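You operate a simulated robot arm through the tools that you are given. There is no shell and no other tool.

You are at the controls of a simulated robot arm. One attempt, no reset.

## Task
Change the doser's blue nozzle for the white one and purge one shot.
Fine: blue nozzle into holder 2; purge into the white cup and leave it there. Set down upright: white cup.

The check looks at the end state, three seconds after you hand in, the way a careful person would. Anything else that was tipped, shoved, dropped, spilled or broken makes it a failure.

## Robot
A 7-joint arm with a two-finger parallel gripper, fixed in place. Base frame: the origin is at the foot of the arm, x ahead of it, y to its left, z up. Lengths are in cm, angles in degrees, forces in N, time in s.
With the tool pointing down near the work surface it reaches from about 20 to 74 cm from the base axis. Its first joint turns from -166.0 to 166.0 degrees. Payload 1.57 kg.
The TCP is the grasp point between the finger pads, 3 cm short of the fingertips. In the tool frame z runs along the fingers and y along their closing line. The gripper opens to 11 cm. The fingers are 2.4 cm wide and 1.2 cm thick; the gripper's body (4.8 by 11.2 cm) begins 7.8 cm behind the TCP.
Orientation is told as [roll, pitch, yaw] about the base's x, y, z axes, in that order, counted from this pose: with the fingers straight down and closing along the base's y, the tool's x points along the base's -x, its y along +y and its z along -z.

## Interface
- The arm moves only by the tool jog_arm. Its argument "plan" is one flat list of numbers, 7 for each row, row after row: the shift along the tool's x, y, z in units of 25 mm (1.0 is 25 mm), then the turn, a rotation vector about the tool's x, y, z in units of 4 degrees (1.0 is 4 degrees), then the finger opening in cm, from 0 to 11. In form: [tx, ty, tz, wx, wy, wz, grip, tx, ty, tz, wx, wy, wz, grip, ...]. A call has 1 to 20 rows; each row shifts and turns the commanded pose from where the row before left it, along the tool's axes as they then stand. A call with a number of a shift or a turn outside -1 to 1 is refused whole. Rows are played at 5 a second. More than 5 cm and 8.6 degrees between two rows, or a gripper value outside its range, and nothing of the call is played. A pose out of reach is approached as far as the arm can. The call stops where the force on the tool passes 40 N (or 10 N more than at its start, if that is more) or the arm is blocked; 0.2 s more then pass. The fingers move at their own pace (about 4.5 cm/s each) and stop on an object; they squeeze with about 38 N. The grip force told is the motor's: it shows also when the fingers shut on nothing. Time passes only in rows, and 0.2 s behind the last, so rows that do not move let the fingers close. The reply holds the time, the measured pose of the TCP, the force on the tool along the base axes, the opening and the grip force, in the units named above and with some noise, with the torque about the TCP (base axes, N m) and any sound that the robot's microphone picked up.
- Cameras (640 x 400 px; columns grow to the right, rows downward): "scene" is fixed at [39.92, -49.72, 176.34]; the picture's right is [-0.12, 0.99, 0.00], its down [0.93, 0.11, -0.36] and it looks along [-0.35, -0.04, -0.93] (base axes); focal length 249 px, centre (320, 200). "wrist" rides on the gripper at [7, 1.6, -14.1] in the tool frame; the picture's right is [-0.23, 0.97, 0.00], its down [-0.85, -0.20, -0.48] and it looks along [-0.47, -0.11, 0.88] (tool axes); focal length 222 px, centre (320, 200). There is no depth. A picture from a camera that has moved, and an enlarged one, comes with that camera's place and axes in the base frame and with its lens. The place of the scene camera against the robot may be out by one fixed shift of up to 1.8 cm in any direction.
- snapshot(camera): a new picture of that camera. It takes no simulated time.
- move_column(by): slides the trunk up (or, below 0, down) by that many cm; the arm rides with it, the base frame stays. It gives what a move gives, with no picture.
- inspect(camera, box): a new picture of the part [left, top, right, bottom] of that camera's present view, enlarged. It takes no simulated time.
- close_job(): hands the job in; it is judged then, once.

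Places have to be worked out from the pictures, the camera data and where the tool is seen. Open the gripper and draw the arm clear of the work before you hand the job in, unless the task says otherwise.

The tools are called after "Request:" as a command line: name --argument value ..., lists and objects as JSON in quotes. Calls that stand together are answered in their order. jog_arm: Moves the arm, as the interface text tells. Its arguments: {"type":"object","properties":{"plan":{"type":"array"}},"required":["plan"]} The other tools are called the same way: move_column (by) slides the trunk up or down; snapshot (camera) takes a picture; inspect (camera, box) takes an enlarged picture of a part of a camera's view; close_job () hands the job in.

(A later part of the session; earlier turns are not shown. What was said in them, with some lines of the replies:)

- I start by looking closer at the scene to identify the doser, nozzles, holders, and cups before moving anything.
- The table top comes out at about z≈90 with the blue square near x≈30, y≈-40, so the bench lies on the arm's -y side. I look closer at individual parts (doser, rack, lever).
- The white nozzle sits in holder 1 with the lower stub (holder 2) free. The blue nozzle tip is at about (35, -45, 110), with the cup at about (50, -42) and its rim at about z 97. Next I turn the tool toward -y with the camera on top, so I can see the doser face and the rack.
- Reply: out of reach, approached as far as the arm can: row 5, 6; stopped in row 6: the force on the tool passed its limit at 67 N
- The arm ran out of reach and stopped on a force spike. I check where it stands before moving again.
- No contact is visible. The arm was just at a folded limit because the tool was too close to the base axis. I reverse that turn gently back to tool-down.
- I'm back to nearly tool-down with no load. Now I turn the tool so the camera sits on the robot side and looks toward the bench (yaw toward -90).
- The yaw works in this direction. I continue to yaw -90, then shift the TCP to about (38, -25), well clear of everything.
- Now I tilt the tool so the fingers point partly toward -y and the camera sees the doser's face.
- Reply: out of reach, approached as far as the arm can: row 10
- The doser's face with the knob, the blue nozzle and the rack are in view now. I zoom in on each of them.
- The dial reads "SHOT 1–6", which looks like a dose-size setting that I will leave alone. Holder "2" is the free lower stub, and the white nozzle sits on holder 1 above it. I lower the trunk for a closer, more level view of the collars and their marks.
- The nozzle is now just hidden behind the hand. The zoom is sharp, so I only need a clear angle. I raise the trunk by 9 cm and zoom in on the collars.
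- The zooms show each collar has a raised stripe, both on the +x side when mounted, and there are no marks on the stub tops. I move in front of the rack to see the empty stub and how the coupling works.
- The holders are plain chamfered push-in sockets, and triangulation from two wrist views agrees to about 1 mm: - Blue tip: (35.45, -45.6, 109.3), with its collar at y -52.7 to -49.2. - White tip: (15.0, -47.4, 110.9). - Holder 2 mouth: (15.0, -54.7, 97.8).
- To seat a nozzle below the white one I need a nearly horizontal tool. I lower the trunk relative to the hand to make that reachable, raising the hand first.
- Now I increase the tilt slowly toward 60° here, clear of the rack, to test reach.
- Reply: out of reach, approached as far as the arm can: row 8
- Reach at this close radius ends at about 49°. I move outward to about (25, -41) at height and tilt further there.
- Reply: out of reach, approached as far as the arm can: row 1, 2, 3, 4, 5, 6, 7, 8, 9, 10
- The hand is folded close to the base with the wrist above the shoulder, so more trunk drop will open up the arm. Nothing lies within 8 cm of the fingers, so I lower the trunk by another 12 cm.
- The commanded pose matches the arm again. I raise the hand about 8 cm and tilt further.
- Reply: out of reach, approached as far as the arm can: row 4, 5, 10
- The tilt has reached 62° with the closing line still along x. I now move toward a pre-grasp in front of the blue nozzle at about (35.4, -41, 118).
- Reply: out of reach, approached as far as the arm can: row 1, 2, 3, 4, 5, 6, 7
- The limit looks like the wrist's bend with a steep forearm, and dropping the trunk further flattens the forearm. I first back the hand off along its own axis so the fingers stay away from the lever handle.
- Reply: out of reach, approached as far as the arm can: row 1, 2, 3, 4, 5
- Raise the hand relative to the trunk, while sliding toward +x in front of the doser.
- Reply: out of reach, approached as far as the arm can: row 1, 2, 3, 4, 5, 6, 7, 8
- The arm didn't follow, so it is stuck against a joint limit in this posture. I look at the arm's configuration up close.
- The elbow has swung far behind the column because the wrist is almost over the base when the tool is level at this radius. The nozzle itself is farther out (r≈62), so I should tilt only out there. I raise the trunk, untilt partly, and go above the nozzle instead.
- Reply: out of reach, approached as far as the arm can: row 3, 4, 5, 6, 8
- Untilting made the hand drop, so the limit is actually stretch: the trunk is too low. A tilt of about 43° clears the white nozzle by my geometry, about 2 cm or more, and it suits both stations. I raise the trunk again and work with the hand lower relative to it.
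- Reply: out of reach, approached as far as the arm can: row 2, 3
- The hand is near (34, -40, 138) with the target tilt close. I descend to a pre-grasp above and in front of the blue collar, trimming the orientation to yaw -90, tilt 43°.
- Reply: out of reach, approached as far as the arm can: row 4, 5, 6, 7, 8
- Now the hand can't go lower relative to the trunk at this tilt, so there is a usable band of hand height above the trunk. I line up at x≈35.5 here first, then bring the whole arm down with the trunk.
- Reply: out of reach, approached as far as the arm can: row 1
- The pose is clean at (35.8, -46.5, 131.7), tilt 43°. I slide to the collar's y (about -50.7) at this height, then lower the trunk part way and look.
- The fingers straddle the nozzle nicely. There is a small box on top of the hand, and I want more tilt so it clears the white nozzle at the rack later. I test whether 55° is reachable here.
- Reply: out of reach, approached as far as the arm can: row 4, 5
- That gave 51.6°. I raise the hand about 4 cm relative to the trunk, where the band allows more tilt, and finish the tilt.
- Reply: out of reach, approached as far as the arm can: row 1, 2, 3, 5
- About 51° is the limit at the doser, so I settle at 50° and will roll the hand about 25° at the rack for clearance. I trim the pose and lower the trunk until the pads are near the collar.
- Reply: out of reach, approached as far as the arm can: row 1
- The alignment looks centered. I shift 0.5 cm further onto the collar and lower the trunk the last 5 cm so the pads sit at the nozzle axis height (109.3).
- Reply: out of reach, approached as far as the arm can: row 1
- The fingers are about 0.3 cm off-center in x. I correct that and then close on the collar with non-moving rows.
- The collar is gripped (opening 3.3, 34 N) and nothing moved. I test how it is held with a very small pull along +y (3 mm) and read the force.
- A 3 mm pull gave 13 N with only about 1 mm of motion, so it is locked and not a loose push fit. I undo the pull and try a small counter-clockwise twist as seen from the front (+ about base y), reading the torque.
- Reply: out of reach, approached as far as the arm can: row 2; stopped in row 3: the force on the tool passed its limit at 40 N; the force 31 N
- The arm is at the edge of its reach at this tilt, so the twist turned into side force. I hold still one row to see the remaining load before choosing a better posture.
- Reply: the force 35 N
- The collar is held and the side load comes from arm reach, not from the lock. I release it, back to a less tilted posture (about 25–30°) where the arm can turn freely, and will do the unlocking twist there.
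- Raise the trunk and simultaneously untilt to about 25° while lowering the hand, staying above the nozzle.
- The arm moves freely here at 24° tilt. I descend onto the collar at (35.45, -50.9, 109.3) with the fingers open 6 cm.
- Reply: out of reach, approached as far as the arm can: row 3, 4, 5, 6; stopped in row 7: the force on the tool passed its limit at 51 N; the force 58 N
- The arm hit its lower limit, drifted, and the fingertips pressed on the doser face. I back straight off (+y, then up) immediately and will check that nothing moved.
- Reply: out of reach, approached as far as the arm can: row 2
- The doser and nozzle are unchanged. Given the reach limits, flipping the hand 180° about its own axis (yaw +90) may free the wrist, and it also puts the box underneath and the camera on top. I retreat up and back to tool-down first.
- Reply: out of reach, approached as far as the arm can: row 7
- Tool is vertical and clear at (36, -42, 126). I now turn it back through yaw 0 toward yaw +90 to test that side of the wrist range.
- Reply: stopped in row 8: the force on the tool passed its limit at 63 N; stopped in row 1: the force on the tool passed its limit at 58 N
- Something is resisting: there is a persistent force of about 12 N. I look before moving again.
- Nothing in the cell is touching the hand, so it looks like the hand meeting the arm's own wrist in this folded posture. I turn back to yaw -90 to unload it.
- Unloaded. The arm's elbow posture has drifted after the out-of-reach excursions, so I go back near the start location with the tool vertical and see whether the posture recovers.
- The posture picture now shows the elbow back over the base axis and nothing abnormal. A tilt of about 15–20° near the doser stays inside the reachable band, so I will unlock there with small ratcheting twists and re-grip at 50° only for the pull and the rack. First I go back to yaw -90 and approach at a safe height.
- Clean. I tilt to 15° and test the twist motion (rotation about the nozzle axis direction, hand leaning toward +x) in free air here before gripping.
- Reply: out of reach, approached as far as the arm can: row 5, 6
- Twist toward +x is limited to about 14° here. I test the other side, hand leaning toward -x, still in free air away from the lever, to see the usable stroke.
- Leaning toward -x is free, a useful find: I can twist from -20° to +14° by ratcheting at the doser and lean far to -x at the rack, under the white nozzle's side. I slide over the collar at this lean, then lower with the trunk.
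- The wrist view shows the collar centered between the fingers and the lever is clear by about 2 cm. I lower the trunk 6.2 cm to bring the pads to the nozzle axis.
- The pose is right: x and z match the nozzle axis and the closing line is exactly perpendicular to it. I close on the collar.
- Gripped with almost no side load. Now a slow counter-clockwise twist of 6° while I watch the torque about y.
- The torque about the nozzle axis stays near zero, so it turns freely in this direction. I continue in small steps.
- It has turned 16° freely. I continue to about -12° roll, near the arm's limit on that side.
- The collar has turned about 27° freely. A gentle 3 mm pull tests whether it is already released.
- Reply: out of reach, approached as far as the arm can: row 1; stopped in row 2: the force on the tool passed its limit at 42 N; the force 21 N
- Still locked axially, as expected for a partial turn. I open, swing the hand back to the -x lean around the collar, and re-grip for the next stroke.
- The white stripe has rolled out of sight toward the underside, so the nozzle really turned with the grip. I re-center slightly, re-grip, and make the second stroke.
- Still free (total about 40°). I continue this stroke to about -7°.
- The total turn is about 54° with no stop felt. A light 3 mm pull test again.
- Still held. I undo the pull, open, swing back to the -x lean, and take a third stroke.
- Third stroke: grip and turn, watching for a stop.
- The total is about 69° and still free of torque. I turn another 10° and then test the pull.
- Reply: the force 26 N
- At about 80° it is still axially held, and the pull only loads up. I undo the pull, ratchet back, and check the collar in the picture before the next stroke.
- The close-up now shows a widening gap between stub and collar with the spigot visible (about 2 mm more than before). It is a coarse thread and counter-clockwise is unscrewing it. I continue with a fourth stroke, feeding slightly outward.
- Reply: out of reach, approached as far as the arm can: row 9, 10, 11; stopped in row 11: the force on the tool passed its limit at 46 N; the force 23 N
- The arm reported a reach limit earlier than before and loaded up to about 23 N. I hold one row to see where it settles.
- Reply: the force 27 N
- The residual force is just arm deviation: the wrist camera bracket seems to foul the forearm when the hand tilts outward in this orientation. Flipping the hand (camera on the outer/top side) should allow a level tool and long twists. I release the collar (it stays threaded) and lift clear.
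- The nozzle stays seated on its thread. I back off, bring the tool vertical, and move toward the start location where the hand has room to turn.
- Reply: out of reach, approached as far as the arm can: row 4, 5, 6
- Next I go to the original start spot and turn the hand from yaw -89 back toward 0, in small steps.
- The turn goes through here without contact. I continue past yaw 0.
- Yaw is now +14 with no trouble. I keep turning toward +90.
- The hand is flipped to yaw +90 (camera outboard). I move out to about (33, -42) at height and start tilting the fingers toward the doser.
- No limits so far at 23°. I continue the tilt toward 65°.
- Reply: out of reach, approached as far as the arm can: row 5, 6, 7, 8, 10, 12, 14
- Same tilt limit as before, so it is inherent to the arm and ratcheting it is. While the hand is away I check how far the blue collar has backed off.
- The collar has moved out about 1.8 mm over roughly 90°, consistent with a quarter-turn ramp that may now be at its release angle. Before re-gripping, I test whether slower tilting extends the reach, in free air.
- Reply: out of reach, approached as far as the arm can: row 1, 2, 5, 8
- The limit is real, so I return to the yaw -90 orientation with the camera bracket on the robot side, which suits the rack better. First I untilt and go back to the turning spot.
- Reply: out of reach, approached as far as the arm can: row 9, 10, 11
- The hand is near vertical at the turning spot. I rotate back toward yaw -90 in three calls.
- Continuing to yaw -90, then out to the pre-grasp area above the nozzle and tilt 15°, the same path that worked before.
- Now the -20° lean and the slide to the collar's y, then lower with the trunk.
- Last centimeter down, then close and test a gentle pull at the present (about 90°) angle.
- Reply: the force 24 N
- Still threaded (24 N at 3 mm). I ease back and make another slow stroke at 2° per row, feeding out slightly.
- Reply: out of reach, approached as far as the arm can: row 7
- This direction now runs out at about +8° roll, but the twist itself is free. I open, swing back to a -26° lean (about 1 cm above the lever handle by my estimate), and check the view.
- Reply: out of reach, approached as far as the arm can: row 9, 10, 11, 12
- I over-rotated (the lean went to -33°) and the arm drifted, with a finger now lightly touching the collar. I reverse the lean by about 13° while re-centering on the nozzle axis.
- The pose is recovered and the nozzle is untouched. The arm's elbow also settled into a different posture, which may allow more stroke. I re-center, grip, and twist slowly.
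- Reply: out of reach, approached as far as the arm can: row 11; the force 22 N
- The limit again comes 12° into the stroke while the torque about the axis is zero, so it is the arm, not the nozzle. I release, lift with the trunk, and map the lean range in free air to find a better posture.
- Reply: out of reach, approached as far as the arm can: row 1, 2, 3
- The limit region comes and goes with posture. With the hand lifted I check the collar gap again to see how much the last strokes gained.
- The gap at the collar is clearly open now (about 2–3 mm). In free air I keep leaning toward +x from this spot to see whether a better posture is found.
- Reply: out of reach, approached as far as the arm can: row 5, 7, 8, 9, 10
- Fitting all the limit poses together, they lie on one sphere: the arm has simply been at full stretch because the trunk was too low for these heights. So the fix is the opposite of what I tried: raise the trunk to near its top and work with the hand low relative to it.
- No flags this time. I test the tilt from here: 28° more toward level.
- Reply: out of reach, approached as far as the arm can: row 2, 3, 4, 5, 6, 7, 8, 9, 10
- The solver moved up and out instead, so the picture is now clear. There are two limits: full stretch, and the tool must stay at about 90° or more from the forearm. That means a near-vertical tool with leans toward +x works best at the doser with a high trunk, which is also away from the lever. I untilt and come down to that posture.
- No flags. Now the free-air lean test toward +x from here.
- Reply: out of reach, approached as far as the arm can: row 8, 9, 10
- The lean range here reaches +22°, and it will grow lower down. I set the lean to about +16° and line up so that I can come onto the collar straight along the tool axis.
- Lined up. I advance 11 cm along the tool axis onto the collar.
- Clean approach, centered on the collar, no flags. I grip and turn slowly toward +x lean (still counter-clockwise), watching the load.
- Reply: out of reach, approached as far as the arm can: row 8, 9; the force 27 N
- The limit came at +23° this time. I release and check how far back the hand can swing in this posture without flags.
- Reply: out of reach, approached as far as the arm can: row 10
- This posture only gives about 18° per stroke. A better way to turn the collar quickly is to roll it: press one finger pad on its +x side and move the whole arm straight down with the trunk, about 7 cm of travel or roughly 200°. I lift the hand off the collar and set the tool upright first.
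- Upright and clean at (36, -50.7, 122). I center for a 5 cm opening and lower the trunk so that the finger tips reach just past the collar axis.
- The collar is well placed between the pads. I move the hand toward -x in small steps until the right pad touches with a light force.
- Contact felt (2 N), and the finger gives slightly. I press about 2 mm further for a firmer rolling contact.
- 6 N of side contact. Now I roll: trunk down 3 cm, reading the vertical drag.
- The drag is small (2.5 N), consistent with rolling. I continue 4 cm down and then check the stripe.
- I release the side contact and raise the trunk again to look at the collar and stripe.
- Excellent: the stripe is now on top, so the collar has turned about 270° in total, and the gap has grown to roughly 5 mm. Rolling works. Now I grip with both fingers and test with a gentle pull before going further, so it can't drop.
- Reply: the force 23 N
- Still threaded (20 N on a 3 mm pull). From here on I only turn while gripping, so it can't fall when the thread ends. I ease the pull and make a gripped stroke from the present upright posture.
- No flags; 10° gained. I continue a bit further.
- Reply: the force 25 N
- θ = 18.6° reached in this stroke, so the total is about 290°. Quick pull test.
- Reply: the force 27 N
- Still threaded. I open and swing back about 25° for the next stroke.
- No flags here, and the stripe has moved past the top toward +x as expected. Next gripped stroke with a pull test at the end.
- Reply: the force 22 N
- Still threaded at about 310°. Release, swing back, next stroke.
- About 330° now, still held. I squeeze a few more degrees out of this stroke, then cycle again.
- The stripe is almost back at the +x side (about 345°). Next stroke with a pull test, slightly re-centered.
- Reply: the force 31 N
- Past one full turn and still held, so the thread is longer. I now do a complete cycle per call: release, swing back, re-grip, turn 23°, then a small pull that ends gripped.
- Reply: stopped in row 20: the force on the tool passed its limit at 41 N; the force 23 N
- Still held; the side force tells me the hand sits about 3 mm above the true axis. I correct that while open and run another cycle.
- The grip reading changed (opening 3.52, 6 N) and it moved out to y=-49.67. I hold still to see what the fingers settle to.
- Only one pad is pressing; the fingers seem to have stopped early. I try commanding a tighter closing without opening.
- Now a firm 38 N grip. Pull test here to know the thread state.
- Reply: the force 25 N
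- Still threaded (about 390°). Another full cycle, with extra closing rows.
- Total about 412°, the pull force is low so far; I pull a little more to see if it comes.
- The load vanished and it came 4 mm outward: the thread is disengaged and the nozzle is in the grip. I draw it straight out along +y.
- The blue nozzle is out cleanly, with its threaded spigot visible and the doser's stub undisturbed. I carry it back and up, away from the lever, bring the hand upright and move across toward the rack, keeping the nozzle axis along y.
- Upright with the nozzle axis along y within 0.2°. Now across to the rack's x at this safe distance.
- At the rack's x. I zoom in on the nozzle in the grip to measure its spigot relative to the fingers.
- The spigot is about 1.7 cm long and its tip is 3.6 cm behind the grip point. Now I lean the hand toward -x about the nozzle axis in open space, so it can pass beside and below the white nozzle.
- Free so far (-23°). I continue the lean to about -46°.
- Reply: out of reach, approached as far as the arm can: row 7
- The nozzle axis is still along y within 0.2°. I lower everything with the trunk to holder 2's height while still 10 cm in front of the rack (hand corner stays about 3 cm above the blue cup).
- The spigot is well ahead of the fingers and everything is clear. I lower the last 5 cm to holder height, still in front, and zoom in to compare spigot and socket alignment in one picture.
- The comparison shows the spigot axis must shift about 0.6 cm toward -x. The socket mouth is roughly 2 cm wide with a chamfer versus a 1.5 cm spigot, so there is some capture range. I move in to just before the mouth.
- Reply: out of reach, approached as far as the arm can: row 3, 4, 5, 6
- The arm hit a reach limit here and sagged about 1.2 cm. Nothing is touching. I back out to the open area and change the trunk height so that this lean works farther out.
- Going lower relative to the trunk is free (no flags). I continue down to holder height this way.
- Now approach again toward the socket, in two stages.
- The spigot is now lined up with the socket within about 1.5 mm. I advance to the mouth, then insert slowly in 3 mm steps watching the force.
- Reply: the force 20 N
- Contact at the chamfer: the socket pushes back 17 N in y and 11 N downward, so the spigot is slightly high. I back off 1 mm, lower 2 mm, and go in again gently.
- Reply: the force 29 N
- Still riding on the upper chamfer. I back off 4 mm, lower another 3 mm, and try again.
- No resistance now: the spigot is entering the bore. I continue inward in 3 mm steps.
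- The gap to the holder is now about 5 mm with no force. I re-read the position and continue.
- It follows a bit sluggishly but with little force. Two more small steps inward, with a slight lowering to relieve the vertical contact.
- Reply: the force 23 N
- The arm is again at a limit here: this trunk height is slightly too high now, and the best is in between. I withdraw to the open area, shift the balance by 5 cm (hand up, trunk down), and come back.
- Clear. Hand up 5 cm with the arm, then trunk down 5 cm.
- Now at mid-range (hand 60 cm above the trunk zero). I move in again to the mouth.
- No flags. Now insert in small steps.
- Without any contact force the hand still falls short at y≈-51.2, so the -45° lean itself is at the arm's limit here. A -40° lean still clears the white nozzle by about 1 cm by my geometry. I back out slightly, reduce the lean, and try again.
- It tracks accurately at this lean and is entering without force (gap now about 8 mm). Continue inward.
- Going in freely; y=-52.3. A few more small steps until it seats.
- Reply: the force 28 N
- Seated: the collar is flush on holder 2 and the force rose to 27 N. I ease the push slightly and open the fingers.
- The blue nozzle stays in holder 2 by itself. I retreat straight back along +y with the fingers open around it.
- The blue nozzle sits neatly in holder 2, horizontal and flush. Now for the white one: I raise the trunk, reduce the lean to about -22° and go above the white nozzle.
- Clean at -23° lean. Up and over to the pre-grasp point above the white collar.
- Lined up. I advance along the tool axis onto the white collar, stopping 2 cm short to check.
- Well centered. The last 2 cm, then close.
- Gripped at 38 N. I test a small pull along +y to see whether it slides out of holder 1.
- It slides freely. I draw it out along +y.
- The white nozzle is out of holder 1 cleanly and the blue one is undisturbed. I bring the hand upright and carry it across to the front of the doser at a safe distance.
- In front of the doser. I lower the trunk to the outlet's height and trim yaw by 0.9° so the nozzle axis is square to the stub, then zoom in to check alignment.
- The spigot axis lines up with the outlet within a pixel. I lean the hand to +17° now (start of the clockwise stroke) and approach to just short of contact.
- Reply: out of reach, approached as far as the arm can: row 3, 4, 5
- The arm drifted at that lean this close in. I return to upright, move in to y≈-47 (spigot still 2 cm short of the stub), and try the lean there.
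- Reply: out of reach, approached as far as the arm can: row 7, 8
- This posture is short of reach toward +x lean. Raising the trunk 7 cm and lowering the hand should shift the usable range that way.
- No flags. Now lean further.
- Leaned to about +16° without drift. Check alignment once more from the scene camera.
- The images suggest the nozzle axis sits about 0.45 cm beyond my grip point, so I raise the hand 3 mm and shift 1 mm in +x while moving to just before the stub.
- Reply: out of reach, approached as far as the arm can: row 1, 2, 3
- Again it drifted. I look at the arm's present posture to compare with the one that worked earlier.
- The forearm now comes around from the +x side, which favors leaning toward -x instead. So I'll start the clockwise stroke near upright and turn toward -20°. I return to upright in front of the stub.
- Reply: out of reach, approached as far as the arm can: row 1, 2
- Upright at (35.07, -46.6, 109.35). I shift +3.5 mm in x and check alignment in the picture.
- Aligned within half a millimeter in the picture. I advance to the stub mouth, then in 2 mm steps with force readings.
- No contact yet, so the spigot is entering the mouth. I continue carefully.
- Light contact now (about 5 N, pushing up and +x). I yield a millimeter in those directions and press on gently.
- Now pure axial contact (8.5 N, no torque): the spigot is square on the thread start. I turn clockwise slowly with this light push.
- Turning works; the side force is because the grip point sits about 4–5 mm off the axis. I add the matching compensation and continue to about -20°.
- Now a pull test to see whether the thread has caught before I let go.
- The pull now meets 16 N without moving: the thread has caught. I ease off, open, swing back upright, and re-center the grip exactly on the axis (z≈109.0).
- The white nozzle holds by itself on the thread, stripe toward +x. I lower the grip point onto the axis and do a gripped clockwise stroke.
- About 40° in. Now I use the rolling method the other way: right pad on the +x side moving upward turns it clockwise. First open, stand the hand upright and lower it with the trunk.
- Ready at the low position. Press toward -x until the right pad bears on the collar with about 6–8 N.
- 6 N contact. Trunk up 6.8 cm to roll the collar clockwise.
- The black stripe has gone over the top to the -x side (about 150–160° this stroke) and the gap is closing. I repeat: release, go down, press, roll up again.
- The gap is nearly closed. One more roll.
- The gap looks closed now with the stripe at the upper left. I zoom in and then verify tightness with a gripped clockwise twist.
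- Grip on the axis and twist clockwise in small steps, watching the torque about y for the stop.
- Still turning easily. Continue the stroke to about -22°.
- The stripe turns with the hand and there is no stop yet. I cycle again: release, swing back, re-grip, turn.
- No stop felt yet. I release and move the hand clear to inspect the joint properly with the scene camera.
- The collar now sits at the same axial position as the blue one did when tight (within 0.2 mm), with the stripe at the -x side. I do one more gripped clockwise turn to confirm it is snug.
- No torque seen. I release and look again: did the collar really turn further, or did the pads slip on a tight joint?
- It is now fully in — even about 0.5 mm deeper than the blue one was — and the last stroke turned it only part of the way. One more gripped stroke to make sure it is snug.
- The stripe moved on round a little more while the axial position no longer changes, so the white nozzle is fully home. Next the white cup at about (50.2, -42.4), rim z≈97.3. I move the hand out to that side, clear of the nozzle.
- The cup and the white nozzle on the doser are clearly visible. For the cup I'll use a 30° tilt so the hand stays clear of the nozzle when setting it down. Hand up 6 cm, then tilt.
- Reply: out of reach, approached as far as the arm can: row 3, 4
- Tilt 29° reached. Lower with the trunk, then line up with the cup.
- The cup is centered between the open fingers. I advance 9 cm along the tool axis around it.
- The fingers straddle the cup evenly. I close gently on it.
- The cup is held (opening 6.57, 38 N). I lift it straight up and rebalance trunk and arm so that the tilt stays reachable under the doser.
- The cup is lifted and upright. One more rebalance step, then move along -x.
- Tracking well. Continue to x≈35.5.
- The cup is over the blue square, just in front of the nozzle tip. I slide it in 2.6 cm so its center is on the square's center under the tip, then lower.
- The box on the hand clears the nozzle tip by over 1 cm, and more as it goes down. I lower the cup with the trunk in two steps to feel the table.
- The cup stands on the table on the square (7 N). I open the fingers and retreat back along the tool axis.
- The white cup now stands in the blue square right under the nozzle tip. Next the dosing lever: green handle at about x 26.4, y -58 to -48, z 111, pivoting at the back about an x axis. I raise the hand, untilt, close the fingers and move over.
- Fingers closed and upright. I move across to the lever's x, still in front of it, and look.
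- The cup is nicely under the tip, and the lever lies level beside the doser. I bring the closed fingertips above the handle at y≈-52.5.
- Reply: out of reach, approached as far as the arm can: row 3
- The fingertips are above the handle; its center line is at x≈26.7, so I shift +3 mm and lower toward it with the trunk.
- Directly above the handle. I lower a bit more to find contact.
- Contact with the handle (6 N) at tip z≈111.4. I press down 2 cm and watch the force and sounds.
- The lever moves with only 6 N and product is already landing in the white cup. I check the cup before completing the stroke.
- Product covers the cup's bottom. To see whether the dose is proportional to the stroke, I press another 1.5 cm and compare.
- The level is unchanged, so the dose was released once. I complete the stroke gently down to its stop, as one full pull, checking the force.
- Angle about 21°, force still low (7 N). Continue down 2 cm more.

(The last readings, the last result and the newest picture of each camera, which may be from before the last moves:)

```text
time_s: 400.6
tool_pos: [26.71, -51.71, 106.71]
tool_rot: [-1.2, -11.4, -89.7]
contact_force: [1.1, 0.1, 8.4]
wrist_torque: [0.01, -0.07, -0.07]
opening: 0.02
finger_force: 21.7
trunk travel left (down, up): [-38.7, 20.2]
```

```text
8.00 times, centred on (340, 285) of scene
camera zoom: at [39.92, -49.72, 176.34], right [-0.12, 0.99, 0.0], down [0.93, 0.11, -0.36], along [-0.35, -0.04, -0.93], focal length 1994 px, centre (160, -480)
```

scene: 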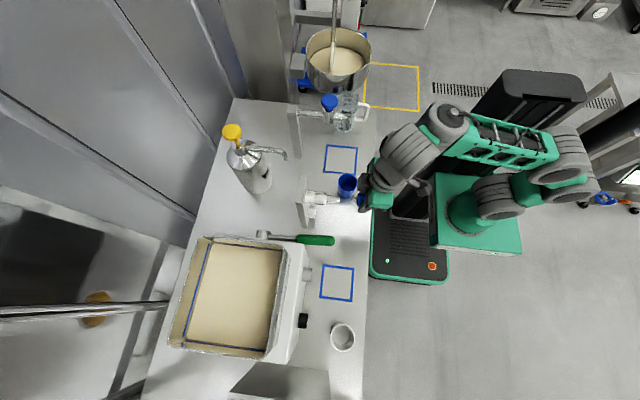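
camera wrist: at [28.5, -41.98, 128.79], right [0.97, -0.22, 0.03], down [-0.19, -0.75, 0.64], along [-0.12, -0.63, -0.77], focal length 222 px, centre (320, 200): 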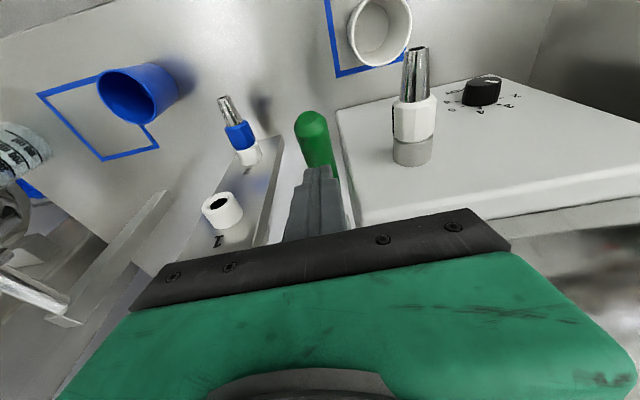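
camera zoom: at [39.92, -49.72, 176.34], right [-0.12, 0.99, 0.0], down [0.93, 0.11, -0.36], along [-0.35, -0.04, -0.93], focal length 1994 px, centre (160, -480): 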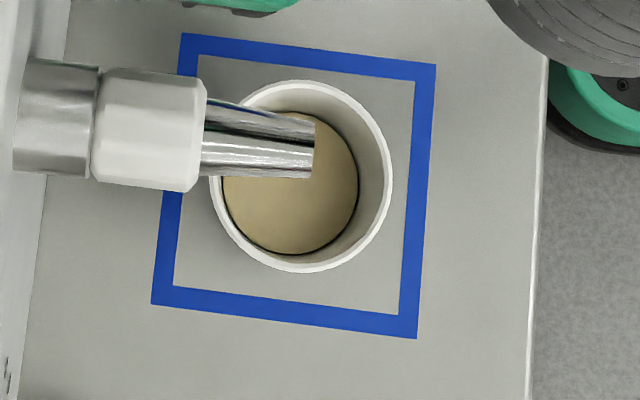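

The level rises very slightly with the stroke. I continue the same stroke toward its end stop.

Request:
move_column --by -2

Request:
inspect --camera "scene" --box '[240, 210, 370, 310]'

Request:
snapshot --camera "wrist"

```text
time_s: 401.2
tool_pos: [26.53, -51.73, 104.85]
tool_rot: [-1.1, -11.3, -89.7]
contact_force: [-1.1, -0.5, 10.3]
wrist_torque: [-0.16, 0.02, 0.04]
opening: 0.0
finger_force: 21.0
trunk travel left (down, up): [-36.7, 22.3]
```

```text
4.00 times, centred on (305, 260) of scene
camera zoom: at [39.92, -49.72, 176.34], right [-0.12, 0.99, 0.0], down [0.93, 0.11, -0.36], along [-0.35, -0.04, -0.93], focal length 997 px, centre (380, -40)
```

zoom: 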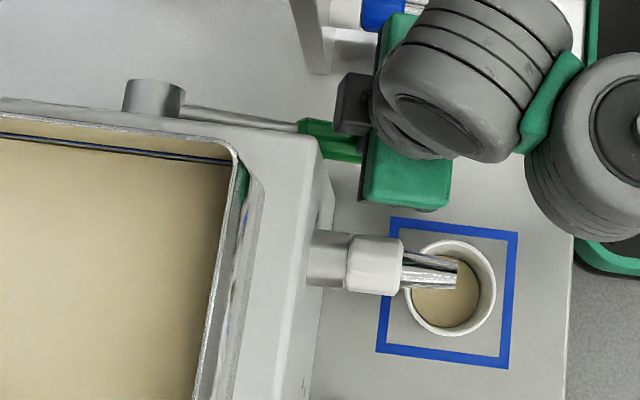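

```text
taken
camera wrist: at [28.47, -41.93, 117.33], right [0.97, -0.22, 0.03], down [-0.19, -0.75, 0.64], along [-0.12, -0.63, -0.77], focal length 222 px, centre (320, 200)
```

wrist: 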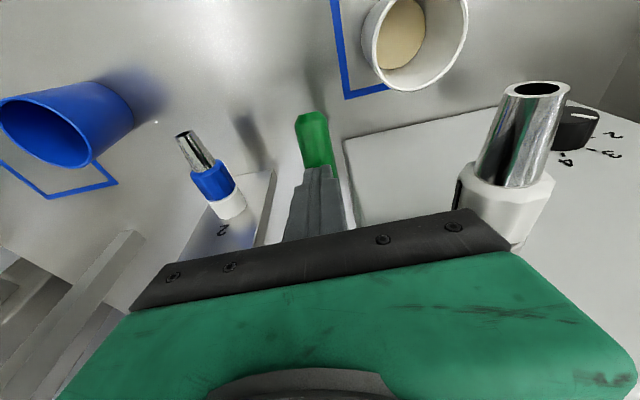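

Still moving with 10 N. One more centimeter at a time.

Request:
move_column --by -1

Request:
move_column --by -1

Request:
snapshot --camera "wrist"

Request:
inspect --camera "scene" --box '[315, 260, 365, 310]'

```text
time_s: 401.8
tool_pos: [26.63, -51.87, 104.59]
tool_rot: [-0.6, -12.3, -89.8]
contact_force: [-1.3, 6.0, 11.3]
wrist_torque: [-0.06, -0.01, -0.2]
opening: 0.0
finger_force: 21.7
trunk travel left (down, up): [-35.8, 23.2]
stopped: the force on the tool passed its limit at 43 N (the readings are from after the stop); the commanded pose is now the measured one
```

```text
time_s: 402.2
tool_pos: [26.69, -52.14, 104.73]
tool_rot: [-0.1, -13.5, -89.7]
contact_force: [2.0, 3.4, 12.6]
wrist_torque: [-0.17, -0.1, -0.16]
opening: 0.0
finger_force: 21.0
trunk travel left (down, up): [-35.0, 24.0]
stopped: the force on the tool passed its limit at 44 N (the readings are from after the stop); the commanded pose is now the measured one
```

```text
taken
camera wrist: at [28.32, -41.85, 116.94], right [0.97, -0.22, 0.05], down [-0.2, -0.72, 0.66], along [-0.11, -0.66, -0.75], focal length 222 px, centre (320, 200)
```

wrist: 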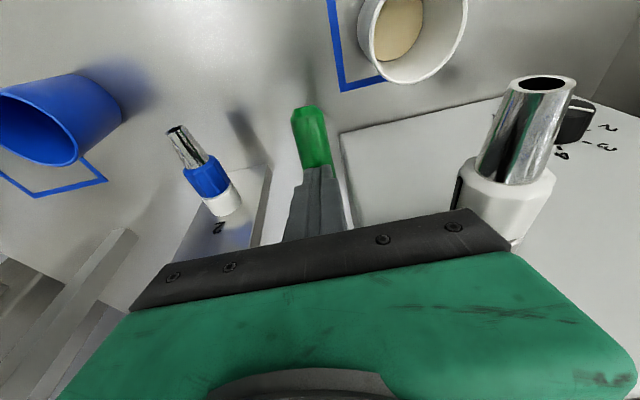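

```text
8.00 times, centred on (340, 285) of scene
camera zoom: at [39.92, -49.72, 176.34], right [-0.12, 0.99, 0.0], down [0.93, 0.11, -0.36], along [-0.35, -0.04, -0.93], focal length 1994 px, centre (160, -480)
```

zoom: 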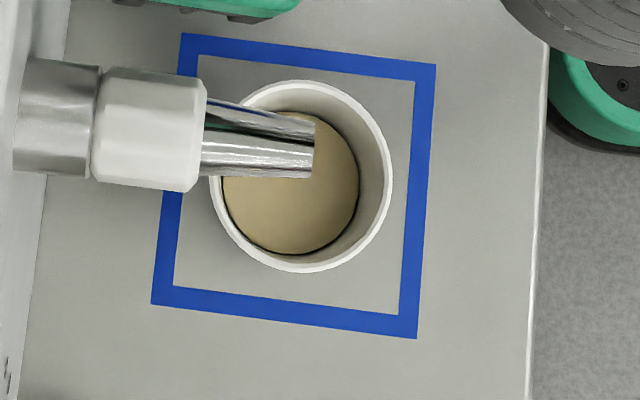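

The end stop is reached (full stroke). I now raise the hand smoothly so the lever follows back up on its spring.

Request:
move_column --by 5

Request:
move_column --by 5.5

Request:
inspect --camera "scene" --box '[240, 210, 370, 310]'

Request:
snapshot --camera "wrist"

```text
time_s: 403.2
tool_pos: [26.72, -52.06, 109.45]
tool_rot: [-0.2, -13.2, -89.6]
contact_force: [0.0, -1.1, 7.3]
wrist_torque: [0.06, -0.01, 0.07]
opening: 0.01
finger_force: 21.0
trunk travel left (down, up): [-40.0, 19.0]
```

```text
time_s: 404.1
tool_pos: [26.67, -52.33, 114.78]
tool_rot: [-0.2, -13.0, -89.7]
contact_force: [0.7, 0.3, 0.8]
wrist_torque: [-0.01, 0.03, 0.02]
opening: 0.01
finger_force: 21.2
trunk travel left (down, up): [-45.5, 13.5]
```

```text
4.00 times, centred on (305, 260) of scene
camera zoom: at [39.92, -49.72, 176.34], right [-0.12, 0.99, 0.0], down [0.93, 0.11, -0.36], along [-0.35, -0.04, -0.93], focal length 997 px, centre (380, -40)
```

zoom: 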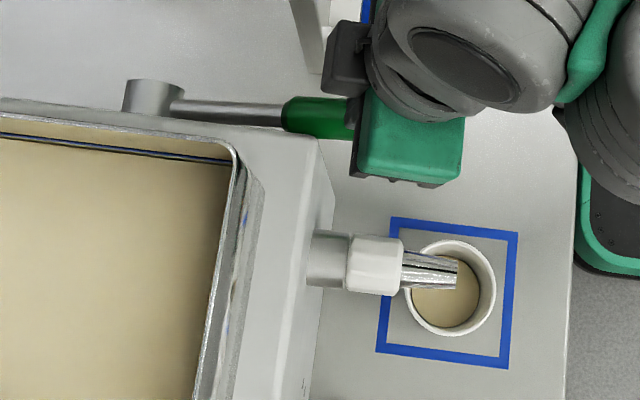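

```text
taken
camera wrist: at [28.38, -42.02, 127.17], right [0.97, -0.22, 0.05], down [-0.19, -0.73, 0.66], along [-0.11, -0.65, -0.75], focal length 222 px, centre (320, 200)
```

wrist: 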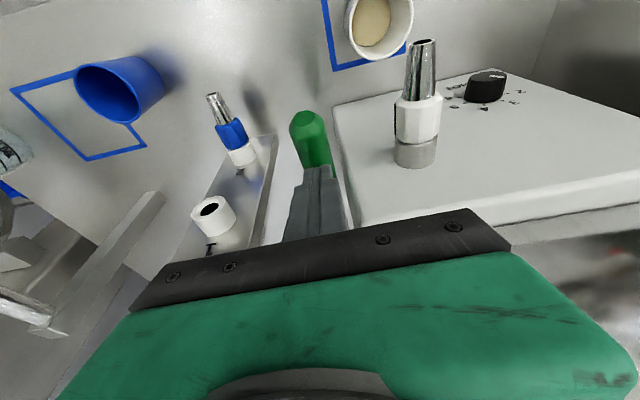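

The lever is back at rest. I lift clear, back away and open the gripper.

Request:
move_column --by 8

Request:
jog_arm --plan '[0.5, 0, -0.2, 0, 0, 0, 0, 0.7, 0, -0.15, 0, 0, 0, 0, 0.7, 0, -0.15, 0, 0, 0, 0, 0.7, 0, -0.15, 0, 0, 0, 2, 0.7, 0, -0.15, 0, 0, 0, 4, 0.7, 0, -0.15, 0, 0.5, 0, 6, 0.7, 0, -0.15, 0, 0.5, 0, 6, 0.6, 0, -0.15, 0, 0.5, 0, 6, 0, 0, 0, 0, 0.5, 0, 6]'

Request:
snapshot --camera "scene"

Request:
inspect --camera "scene" --box '[290, 250, 370, 310]'

Request:
inspect --camera "scene" --box '[280, 160, 390, 250]'

Request:
snapshot --camera "wrist"

```text
time_s: 405.3
tool_pos: [26.66, -52.16, 122.85]
tool_rot: [-0.3, -13.1, -89.7]
contact_force: [-1.0, 0.9, 0.8]
wrist_torque: [-0.01, -0.03, -0.01]
opening: 0.0
finger_force: 21.5
trunk travel left (down, up): [-53.5, 5.5]
```

```text
time_s: 407.3
tool_pos: [26.6, -38.61, 123.09]
tool_rot: [-0.3, -5.1, -89.8]
contact_force: [0.5, -0.1, 0.2]
wrist_torque: [0.03, -0.01, -0.02]
opening: 6.02
finger_force: 0.1
trunk travel left (down, up): [-53.5, 5.5]
```

```text
taken
```

scene: 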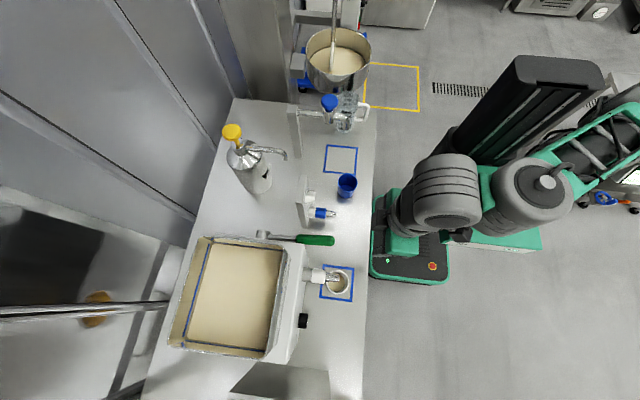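

```text
6.67 times, centred on (330, 280) of scene
camera zoom: at [39.92, -49.72, 176.34], right [-0.12, 0.99, 0.0], down [0.93, 0.11, -0.36], along [-0.35, -0.04, -0.93], focal length 1662 px, centre (253, -333)
```

zoom: 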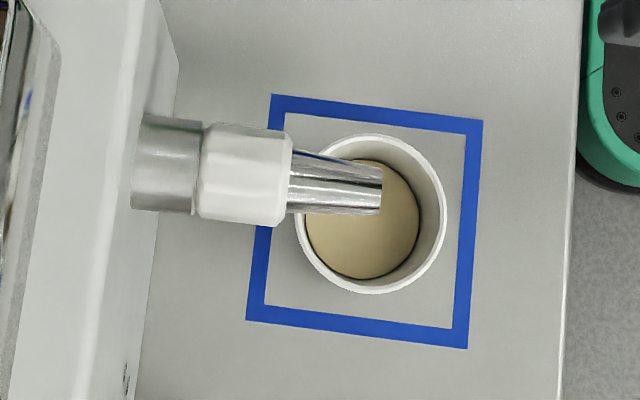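

```text
4.44 times, centred on (335, 205) of scene
camera zoom: at [39.92, -49.72, 176.34], right [-0.12, 0.99, 0.0], down [0.93, 0.11, -0.36], along [-0.35, -0.04, -0.93], focal length 1108 px, centre (253, 178)
```

zoom: 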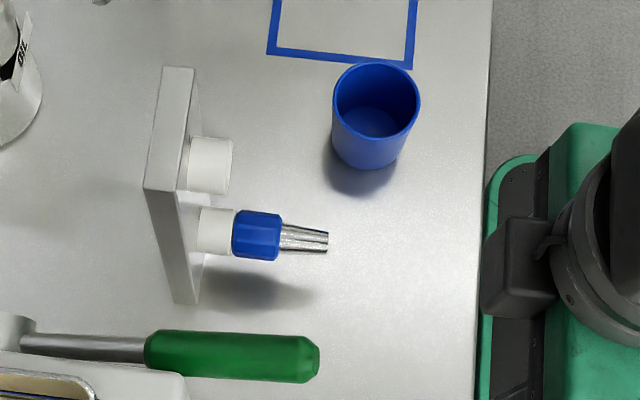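

```text
taken
camera wrist: at [28.31, -30.29, 136.67], right [0.97, -0.22, 0.01], down [-0.19, -0.81, 0.55], along [-0.11, -0.54, -0.83], focal length 222 px, centre (320, 200)
```

wrist: 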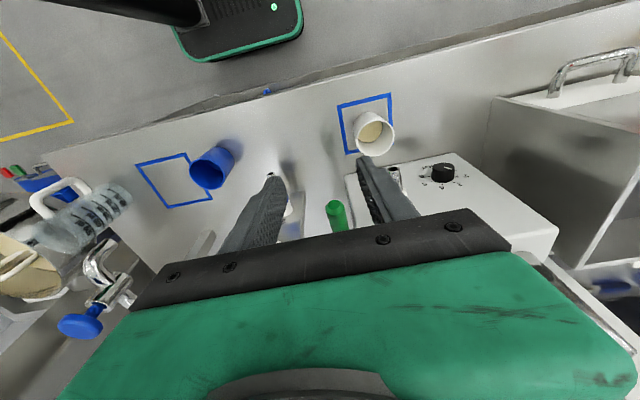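

Everything looks right from above: the white nozzle is flush, the shot is in the white cup, and the blue nozzle is in holder 2. I draw the arm further back to its start area and take last close looks.

Request:
jog_arm --plan '[0.6, -0.1, -0.3, 0, 0.3, 0, 8, 0.6, -0.1, -0.3, 0, 0.3, 0, 9, 0.6, -0.1, -0.3, 0, 0.3, 0, 10, 0.5, -0.1, -0.3, 0, 0.2, 0, 10, 0, 0, 0, 0, 0, 0, 10]'

Request:
snapshot --camera "wrist"

Request:
inspect --camera "scene" --box '[298, 262, 345, 290]'

```text
time_s: 408.5
tool_pos: [25.5, -32.41, 123.59]
tool_rot: [-0.4, -0.6, -89.7]
contact_force: [-0.7, -0.6, -0.3]
wrist_torque: [0.01, 0.04, 0.0]
opening: 9.99
finger_force: 0.0
out of reach, approached as far as the arm can: row 2, 3, 4
trunk travel left (down, up): [-53.5, 5.5]
```

```text
taken
camera wrist: at [27.21, -25.11, 137.79], right [0.97, -0.22, 0.0], down [-0.19, -0.85, 0.49], along [-0.11, -0.48, -0.87], focal length 222 px, centre (320, 200)
```

wrist: 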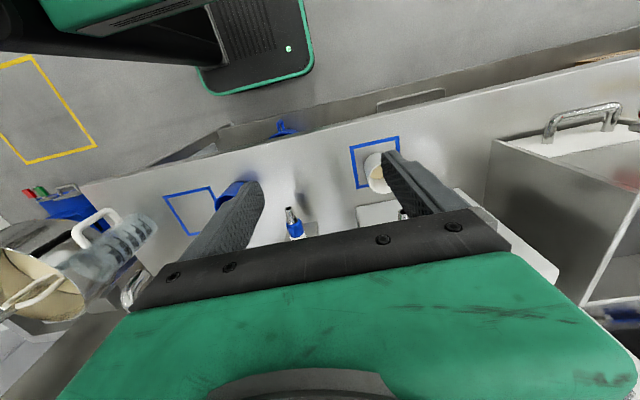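

```text
13.62 times, centred on (322, 276) of scene
camera zoom: at [39.92, -49.72, 176.34], right [-0.12, 0.99, 0.0], down [0.93, 0.11, -0.36], along [-0.35, -0.04, -0.93], focal length 3394 px, centre (300, -835)
```

zoom: 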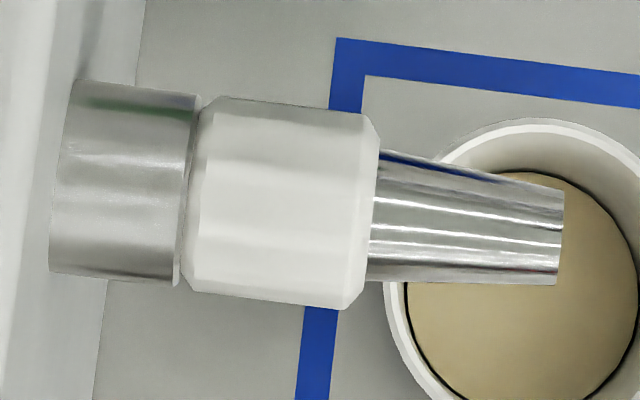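

Final check: the white nozzle sits flush on the doser, with one shot in the upright white cup on the square. The blue nozzle is seated in holder 2, the lever is at rest, the gripper is open and the arm is clear of the bench. I hand the job in.

Request:
close_job

```text
The job is handed in.
```

I swapped the doser's blue nozzle for the white one and purged one shot into the white cup. I've handed the job in, but no result has come back yet.

- **White nozzle:** it is screwed onto the doser outlet and sits flush, at least as far in as the blue one was. I never felt a hard stop when turning it in, so I judged it tight from its position.
- **Blue nozzle:** it is pushed fully into holder 2 and stays there by itself. Holder 1 is now empty.
- **Purge:** I pulled the lever once, down to its end stop, and let it spring back to rest. I left the "SHOT" dial as I found it.
- **White cup:** it stands upright with the shot in it, on the blue square under the nozzle, where I left it.
- **Contact during the work:** the open fingertips once pressed on the doser's front face, with about 54 N, when the arm drifted. I backed off and saw nothing moved or marked.

The gripper is open and the arm is clear of the bench. In the last pictures nothing else on the bench looked moved, tipped or spilled.
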